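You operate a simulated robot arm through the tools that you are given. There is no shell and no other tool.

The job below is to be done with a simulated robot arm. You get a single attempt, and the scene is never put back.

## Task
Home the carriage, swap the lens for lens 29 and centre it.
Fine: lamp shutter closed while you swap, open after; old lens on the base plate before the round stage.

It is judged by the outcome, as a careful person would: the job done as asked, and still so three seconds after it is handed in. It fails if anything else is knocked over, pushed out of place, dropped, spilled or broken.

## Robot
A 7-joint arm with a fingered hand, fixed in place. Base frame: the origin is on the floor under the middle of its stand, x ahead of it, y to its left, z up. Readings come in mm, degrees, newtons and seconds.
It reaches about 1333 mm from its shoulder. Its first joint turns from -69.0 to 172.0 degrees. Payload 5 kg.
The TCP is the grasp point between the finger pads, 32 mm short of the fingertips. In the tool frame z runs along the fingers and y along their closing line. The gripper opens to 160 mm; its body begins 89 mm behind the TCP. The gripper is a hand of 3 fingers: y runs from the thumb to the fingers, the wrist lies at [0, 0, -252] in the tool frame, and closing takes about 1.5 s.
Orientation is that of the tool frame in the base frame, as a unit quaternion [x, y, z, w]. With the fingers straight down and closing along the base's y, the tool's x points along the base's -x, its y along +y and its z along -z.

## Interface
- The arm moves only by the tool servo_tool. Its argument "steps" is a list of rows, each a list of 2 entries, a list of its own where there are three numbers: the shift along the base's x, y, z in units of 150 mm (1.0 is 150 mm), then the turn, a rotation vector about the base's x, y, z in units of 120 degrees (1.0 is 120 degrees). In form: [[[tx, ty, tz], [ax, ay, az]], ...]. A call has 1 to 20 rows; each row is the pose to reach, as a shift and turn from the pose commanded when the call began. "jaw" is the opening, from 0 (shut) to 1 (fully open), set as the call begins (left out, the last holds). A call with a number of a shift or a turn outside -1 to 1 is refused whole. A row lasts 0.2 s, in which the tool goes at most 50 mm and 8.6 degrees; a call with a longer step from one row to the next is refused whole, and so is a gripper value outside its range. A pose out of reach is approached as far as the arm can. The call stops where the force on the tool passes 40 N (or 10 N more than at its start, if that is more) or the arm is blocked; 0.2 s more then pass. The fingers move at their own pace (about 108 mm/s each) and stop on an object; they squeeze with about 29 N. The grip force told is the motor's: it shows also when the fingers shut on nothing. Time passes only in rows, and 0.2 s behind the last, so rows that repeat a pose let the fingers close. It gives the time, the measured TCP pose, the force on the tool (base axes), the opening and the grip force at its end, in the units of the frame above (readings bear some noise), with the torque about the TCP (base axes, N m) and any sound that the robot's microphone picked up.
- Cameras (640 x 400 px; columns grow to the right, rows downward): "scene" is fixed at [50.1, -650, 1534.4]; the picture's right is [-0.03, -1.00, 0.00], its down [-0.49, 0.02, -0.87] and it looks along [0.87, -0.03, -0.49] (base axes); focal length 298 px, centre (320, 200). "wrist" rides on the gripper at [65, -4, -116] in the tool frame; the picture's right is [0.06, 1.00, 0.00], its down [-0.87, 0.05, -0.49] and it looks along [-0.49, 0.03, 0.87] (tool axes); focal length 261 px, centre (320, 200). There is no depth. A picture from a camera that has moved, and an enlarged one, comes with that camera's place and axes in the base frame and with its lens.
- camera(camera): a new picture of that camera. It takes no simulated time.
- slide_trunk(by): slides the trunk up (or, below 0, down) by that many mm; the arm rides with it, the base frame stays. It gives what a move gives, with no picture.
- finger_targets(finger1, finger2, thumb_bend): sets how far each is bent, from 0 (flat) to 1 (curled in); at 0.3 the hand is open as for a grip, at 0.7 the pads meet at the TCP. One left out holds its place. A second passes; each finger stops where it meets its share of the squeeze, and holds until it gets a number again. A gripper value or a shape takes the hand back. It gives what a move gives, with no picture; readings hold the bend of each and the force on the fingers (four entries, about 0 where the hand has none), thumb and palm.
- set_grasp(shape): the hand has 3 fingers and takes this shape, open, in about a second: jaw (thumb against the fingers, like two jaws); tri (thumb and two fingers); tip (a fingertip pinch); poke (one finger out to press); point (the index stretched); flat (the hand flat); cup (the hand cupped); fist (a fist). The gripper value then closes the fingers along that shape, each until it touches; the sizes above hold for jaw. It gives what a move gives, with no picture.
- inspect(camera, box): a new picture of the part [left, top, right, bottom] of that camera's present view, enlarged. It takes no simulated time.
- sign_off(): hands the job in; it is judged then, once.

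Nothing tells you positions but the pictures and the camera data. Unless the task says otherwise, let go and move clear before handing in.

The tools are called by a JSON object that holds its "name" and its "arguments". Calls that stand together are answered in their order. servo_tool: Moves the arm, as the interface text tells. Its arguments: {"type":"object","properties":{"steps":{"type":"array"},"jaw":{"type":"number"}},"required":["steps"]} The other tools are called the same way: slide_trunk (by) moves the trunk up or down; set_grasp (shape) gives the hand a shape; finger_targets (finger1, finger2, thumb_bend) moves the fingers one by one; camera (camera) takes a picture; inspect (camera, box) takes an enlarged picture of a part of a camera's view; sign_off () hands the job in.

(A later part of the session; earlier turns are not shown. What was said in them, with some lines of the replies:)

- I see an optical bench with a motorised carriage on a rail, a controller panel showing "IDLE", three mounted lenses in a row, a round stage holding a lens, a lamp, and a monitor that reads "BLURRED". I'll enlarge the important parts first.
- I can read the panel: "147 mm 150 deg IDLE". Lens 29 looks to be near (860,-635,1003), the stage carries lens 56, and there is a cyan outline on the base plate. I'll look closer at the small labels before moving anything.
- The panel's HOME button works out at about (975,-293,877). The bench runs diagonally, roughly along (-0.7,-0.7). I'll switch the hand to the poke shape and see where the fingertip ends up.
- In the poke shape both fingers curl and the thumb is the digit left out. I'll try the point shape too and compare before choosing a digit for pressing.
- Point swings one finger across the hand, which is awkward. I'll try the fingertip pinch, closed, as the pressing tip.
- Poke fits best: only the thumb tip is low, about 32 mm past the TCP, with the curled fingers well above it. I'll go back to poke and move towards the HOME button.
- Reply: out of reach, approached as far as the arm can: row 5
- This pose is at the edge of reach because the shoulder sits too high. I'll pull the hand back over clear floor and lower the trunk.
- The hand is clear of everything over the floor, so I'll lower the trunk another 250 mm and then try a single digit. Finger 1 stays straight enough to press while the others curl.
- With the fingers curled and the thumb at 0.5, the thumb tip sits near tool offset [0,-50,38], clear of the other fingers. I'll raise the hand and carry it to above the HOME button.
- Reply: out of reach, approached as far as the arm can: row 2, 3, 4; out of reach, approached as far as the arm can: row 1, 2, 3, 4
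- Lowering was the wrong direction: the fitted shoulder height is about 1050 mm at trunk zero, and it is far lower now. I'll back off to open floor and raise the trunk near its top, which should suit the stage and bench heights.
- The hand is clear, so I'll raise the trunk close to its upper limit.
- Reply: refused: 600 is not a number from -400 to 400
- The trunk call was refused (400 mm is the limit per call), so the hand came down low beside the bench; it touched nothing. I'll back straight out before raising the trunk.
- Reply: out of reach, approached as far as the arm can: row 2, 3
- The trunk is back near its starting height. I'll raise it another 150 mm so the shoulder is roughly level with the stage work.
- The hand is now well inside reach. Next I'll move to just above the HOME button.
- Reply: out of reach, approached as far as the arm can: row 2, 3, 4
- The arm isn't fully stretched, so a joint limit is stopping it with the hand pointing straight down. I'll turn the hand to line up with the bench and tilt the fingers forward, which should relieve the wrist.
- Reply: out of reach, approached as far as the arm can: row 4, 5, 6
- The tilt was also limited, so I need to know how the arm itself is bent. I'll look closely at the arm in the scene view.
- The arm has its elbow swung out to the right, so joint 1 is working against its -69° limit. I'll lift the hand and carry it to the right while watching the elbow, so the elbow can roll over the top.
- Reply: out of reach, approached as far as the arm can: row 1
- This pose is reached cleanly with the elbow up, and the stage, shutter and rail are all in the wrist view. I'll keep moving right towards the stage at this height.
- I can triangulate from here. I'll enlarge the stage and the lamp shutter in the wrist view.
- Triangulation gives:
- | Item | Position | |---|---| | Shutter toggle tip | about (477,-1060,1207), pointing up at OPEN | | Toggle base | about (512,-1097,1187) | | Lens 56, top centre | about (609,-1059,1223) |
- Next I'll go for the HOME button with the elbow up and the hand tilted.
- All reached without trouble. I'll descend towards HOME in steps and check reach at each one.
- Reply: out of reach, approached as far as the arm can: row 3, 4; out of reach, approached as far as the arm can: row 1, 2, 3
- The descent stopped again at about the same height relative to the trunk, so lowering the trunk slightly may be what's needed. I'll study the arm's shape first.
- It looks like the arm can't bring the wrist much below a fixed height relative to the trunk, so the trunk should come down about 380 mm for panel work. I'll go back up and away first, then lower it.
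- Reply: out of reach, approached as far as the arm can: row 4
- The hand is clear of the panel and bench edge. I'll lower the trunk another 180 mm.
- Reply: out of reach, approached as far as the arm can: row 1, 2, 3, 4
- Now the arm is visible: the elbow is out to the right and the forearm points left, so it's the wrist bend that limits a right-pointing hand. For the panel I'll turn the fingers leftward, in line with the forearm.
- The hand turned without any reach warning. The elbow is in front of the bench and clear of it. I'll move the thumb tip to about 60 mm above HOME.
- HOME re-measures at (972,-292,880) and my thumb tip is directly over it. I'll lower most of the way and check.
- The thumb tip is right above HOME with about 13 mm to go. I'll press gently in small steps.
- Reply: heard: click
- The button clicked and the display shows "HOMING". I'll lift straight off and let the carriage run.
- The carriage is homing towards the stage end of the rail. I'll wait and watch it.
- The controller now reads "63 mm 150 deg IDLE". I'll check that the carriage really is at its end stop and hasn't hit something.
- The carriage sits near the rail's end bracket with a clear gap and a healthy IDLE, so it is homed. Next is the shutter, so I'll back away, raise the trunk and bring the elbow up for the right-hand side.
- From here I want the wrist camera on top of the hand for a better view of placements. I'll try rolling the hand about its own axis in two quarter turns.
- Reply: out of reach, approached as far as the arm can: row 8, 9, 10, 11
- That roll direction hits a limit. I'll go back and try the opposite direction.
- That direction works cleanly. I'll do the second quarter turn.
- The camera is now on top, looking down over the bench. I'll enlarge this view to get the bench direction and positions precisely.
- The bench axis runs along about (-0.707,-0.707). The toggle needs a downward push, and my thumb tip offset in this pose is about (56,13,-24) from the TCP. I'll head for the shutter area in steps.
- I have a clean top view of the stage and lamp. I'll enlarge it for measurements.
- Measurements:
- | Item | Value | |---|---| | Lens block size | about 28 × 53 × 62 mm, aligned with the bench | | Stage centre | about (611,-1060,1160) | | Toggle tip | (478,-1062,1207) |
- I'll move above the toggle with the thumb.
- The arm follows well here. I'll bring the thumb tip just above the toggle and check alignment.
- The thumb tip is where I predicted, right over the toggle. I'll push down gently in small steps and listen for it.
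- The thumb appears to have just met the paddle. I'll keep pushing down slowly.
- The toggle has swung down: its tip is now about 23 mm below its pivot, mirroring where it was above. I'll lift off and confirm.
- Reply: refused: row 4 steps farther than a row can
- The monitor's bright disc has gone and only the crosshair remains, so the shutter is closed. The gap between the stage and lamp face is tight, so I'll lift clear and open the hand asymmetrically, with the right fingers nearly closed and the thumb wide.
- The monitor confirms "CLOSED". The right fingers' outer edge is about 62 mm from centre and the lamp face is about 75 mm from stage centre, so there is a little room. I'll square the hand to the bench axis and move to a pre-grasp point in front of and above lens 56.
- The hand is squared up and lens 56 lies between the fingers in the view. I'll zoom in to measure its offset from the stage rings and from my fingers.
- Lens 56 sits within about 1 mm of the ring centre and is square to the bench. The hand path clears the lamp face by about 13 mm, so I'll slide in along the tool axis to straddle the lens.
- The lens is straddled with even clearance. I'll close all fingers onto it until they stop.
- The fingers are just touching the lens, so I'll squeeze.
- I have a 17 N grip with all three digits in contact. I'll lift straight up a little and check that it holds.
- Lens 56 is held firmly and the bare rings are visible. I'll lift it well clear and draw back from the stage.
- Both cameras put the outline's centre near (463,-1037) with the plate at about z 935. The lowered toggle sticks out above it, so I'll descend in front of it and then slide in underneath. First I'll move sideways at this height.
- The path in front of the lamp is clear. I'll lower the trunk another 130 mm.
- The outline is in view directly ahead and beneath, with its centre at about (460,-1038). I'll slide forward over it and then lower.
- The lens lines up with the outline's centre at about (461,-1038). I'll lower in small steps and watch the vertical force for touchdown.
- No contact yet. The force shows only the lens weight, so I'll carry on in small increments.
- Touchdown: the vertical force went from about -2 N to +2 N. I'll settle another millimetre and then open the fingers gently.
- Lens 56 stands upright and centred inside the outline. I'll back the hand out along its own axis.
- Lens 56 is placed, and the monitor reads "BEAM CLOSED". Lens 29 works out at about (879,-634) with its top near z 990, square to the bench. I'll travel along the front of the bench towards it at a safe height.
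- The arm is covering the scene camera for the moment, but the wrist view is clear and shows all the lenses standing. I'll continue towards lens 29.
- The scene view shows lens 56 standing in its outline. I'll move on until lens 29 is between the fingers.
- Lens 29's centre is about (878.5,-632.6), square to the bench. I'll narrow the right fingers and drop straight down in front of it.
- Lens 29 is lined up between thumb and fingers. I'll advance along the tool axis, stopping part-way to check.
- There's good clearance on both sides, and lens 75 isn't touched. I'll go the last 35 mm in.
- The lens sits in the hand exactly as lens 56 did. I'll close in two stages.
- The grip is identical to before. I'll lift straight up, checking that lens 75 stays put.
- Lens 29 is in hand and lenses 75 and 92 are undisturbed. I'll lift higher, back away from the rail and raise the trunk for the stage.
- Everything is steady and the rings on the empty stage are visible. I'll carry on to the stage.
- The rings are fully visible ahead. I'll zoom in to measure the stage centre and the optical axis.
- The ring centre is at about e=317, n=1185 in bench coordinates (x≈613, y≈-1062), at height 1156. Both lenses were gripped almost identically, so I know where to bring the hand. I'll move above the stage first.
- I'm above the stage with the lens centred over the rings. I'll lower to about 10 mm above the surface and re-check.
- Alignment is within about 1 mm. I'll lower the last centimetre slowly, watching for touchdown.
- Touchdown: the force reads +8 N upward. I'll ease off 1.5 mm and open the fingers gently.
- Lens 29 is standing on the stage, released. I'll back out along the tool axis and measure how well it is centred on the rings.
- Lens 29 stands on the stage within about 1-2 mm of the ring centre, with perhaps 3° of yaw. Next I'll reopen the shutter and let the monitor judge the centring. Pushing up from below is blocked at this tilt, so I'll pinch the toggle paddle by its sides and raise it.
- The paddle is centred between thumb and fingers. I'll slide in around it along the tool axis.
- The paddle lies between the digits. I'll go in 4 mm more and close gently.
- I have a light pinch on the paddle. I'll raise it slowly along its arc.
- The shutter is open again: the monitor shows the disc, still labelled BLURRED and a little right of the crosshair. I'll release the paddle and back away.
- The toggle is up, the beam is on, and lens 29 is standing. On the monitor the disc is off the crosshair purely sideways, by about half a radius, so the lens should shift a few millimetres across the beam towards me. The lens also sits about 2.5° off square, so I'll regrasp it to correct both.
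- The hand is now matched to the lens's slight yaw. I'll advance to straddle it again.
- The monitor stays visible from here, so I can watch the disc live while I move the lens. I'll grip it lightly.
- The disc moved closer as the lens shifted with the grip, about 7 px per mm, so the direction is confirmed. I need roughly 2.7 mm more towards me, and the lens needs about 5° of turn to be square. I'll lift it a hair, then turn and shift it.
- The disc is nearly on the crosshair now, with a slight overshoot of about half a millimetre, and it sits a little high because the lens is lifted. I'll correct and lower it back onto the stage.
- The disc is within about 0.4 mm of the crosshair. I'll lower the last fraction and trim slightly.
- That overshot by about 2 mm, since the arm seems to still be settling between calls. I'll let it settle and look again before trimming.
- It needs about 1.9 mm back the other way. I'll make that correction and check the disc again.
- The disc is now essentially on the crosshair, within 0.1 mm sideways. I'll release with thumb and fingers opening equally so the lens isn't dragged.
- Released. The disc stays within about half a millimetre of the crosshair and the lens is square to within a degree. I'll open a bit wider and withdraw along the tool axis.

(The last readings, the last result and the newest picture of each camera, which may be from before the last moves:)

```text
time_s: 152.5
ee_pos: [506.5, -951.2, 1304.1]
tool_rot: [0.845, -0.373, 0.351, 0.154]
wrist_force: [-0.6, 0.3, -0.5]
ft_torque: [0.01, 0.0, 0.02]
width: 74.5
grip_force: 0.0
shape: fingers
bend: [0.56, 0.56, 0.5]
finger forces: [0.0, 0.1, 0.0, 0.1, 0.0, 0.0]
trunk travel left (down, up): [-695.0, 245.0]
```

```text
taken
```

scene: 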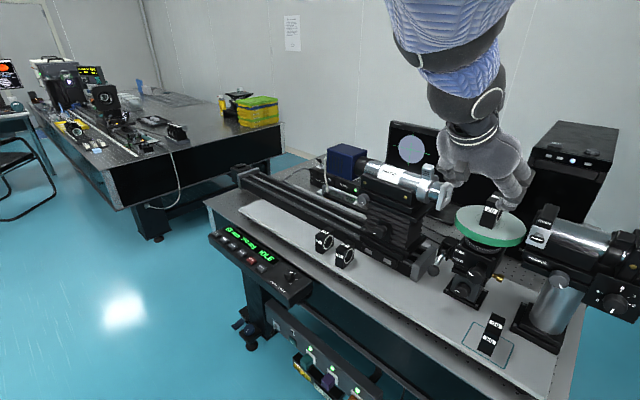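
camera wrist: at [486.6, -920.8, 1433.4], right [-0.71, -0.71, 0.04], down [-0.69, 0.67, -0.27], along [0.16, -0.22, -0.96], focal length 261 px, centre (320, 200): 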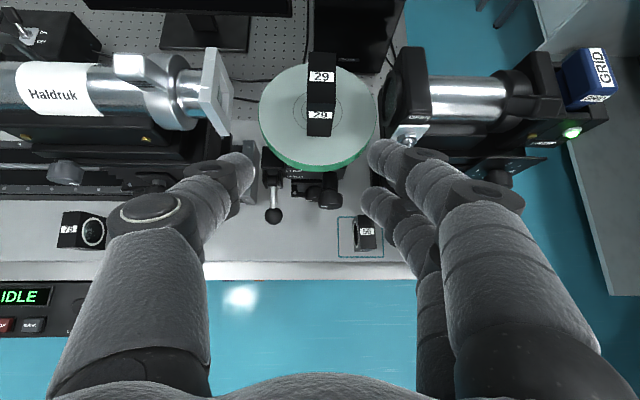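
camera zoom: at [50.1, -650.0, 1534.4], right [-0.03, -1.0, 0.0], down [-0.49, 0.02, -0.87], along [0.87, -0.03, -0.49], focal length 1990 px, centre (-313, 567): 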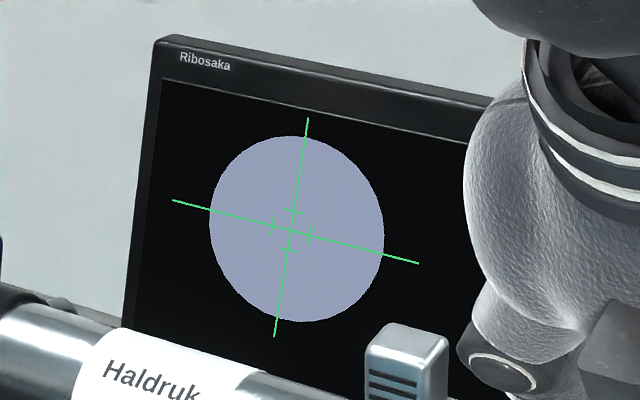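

The disc is steady on the crosshair. I'll look at the lens on its rings from above, and at the rest of the bench, before deciding whether any trim is worthwhile.

{"name": "inspect", "arguments": {"camera": "wrist", "box": [250, 40, 390, 180]}}

{"name": "inspect", "arguments": {"camera": "wrist", "box": [320, 60, 440, 170]}}

{"name": "inspect", "arguments": {"camera": "scene", "box": [200, 220, 320, 310]}}

```text
2.86 times, centred on (320, 110) of wrist
camera zoom: at [486.6, -920.8, 1433.4], right [-0.71, -0.71, 0.04], down [-0.69, 0.67, -0.27], along [0.16, -0.22, -0.96], focal length 745 px, centre (320, 457)
```

zoom: 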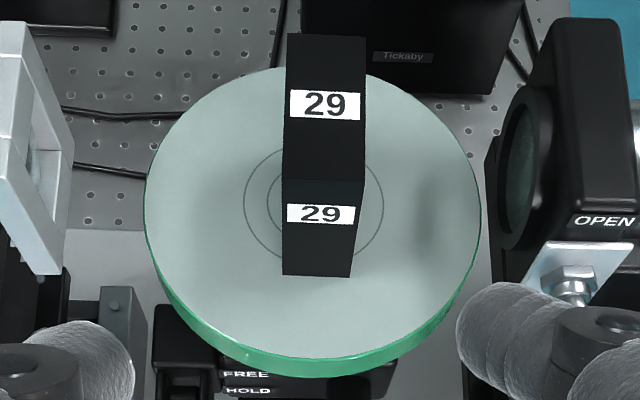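

```text
3.64 times, centred on (380, 115) of wrist
camera zoom: at [486.6, -920.8, 1433.4], right [-0.71, -0.71, 0.04], down [-0.69, 0.67, -0.27], along [0.16, -0.22, -0.96], focal length 948 px, centre (102, 509)
```

zoom: 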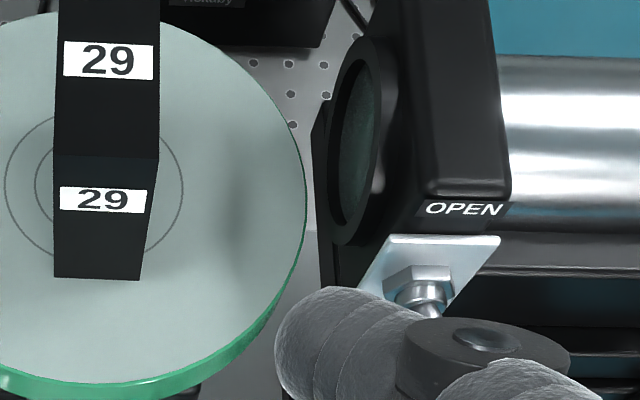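

```text
4.44 times, centred on (260, 265) of scene
camera zoom: at [50.1, -650.0, 1534.4], right [-0.03, -1.0, 0.0], down [-0.49, 0.02, -0.87], along [0.87, -0.03, -0.49], focal length 1326 px, centre (587, -89)
```

zoom: 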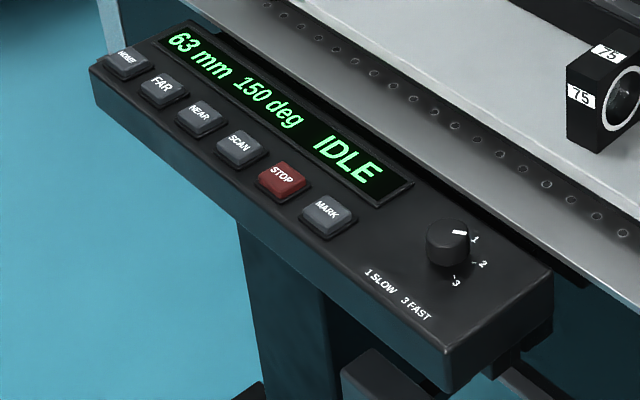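

Lens 29 is upright and square on the stage, the disc is on the crosshair, and the controller still reads 63 mm IDLE. I'll move the arm well clear and then do a final check of the whole scene.

{"name": "servo_tool", "arguments": {"steps": [[[-0.2, 0.2, 0.05], [0, 0, 0]], [[-0.4, 0.4, 0.1], [0, 0, 0]], [[-0.5, 0.6, 0.15], [0, 0, 0]], [[-0.5, 0.85, 0.2], [0, 0, 0]]]}}

{"name": "servo_tool", "arguments": {"steps": [[[0.1, 0.25, 0.05], [0, 0, 0]], [[0.2, 0.5, 0.1], [0, 0, 0]], [[0.3, 0.75, 0.15], [0, 0, 0]], [[0.4, 1.0, 0.2], [0, 0, 0]]]}}

{"name": "camera", "arguments": {"camera": "scene"}}

{"name": "camera", "arguments": {"camera": "wrist"}}

```text
time_s: 153.5
ee_pos: [432.3, -821.9, 1334.5]
tool_rot: [0.846, -0.372, 0.35, 0.154]
wrist_force: [0.3, 1.1, 0.1]
ft_torque: [0.01, 0.02, -0.01]
width: 74.7
grip_force: 0.1
shape: fingers
bend: [0.56, 0.56, 0.5]
finger forces: [0.1, 0.0, 0.0, 0.0, 0.1, 0.1]
trunk travel left (down, up): [-695.0, 245.0]
```

```text
time_s: 154.5
ee_pos: [496.0, -674.0, 1359.2]
tool_rot: [0.846, -0.372, 0.35, 0.155]
wrist_force: [0.8, -0.6, -0.1]
ft_torque: [-0.04, 0.04, -0.04]
width: 74.9
grip_force: 0.0
shape: fingers
bend: [0.56, 0.56, 0.5]
finger forces: [0.0, 0.0, 0.0, 0.0, 0.0, 0.0]
trunk travel left (down, up): [-695.0, 245.0]
```

```text
taken
```

scene: 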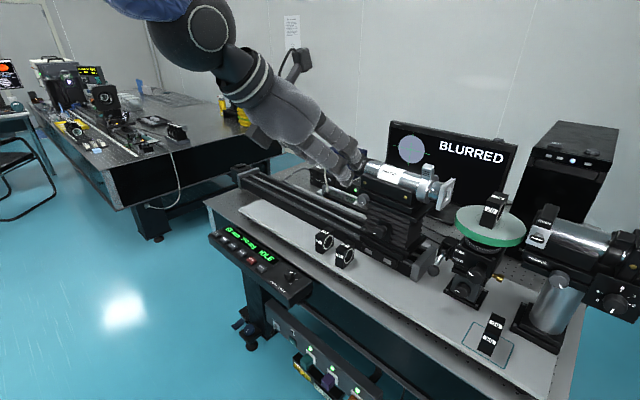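

```text
taken
camera wrist: at [476.5, -645.0, 1489.2], right [-0.71, -0.71, 0.05], down [-0.69, 0.67, -0.27], along [0.16, -0.22, -0.96], focal length 261 px, centre (320, 200)
```

wrist: 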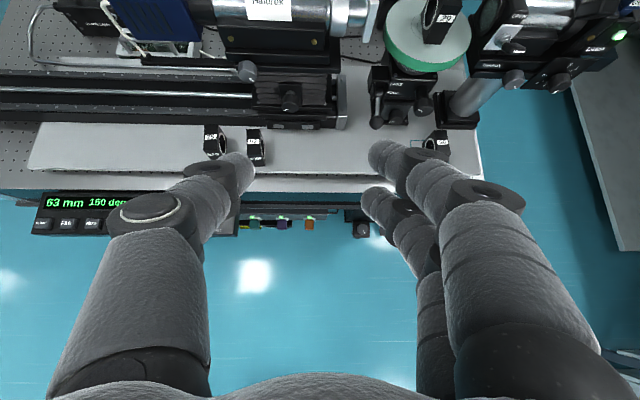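

{"name": "inspect", "arguments": {"camera": "scene", "box": [380, 110, 530, 200]}}

{"name": "inspect", "arguments": {"camera": "scene", "box": [440, 180, 600, 380]}}

{"name": "inspect", "arguments": {"camera": "scene", "box": [455, 185, 535, 245]}}

{"name": "inspect", "arguments": {"camera": "scene", "box": [515, 195, 575, 255]}}

{"name": "inspect", "arguments": {"camera": "scene", "box": [280, 200, 440, 300]}}

```text
4.27 times, centred on (455, 155) of scene
camera zoom: at [50.1, -650.0, 1534.4], right [-0.03, -1.0, 0.0], down [-0.49, 0.02, -0.87], along [0.87, -0.03, -0.49], focal length 1273 px, centre (-256, 392)
```

zoom: 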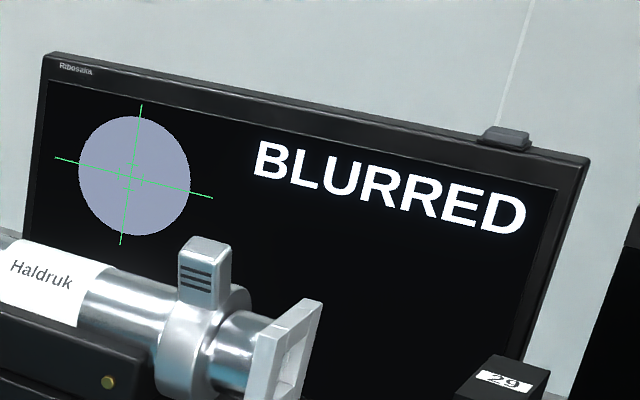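

```text
2.00 times, centred on (520, 280) of scene
camera zoom: at [50.1, -650.0, 1534.4], right [-0.03, -1.0, 0.0], down [-0.49, 0.02, -0.87], along [0.87, -0.03, -0.49], focal length 597 px, centre (-80, 40)
```

zoom: 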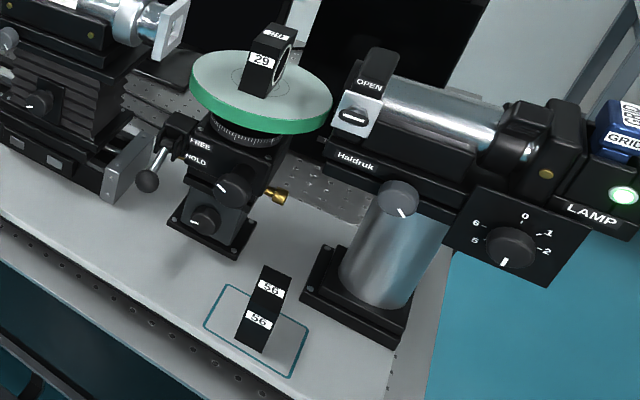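

```text
6.67 times, centred on (495, 215) of scene
camera zoom: at [50.1, -650.0, 1534.4], right [-0.03, -1.0, 0.0], down [-0.49, 0.02, -0.87], along [0.87, -0.03, -0.49], focal length 1990 px, centre (-847, 100)
```

zoom: 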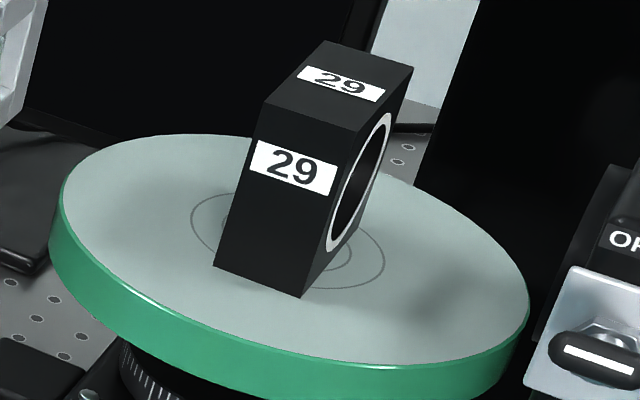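

```text
6.67 times, centred on (545, 225) of scene
camera zoom: at [50.1, -650.0, 1534.4], right [-0.03, -1.0, 0.0], down [-0.49, 0.02, -0.87], along [0.87, -0.03, -0.49], focal length 1990 px, centre (-1180, 33)
```

zoom: 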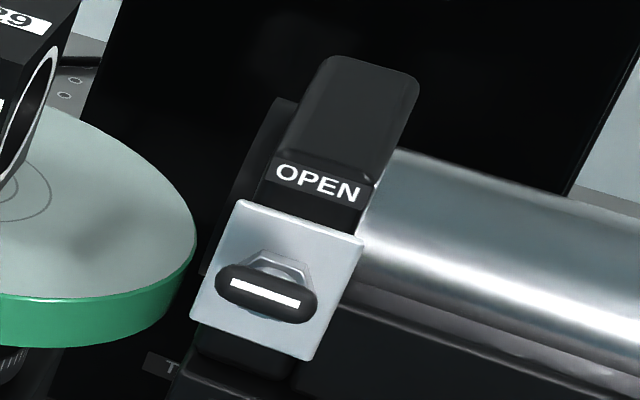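

```text
4.00 times, centred on (360, 250) of scene
camera zoom: at [50.1, -650.0, 1534.4], right [-0.03, -1.0, 0.0], down [-0.49, 0.02, -0.87], along [0.87, -0.03, -0.49], focal length 1194 px, centre (160, 0)
```

zoom: 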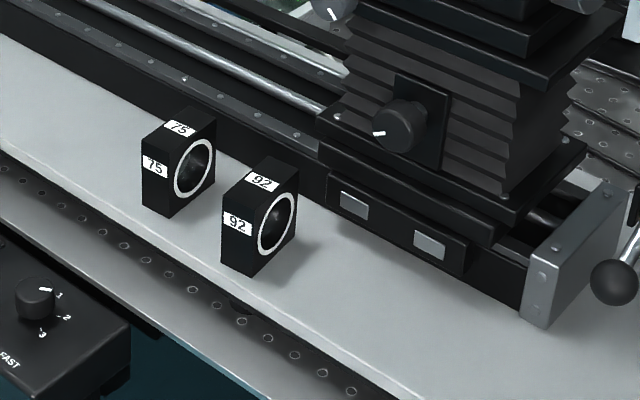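

Final check:

- **Carriage:** homed and idle.
- **Lens 29:** upright and square on the stage, with the disc on the crosshair.
- **Shutter:** open again.
- **Lens 56:** inside its outline on the base plate.
- **Other lenses:** 75 and 92 are untouched.
- **Hand:** empty and clear of the bench.

I'm handing the job in.

{"name": "sign_off", "arguments": {}}

```text
The job is handed in.
```

I homed the carriage, put lens 29 on the round stage in place of lens 56, and centred it using the monitor. The job is handed in; I haven't seen a verdict.

- **Carriage:** HOME was pressed, the controller ran through HOMING and settled at 63 mm IDLE.
- **Shutter:** I closed it before touching lens 56 and reopened it once lens 29 was on the stage. I then made small centring moves with the beam on, because the monitor needs it.
- **Lens 56:** it stands upright inside the outlined rectangle on the base plate in front of the stage.
- **Lens 29:** it stands upright and about 1° off square, with the disc about 0.4 mm from the crosshair.
- **Rings versus monitor:** the two don't agree. Lens 56 sat on the stage rings but showed off-centre on the monitor, so I followed the crosshair. That leaves lens 29 about 6 mm in front of the ring centre.
- **Focus:** the monitor still reads BLURRED. It read that before I started, and I left it because focusing would mean moving the carriage off home.

Nothing was knocked over or dropped. Lenses 75 and 92 are where they were, and the hand is empty and clear of the bench.
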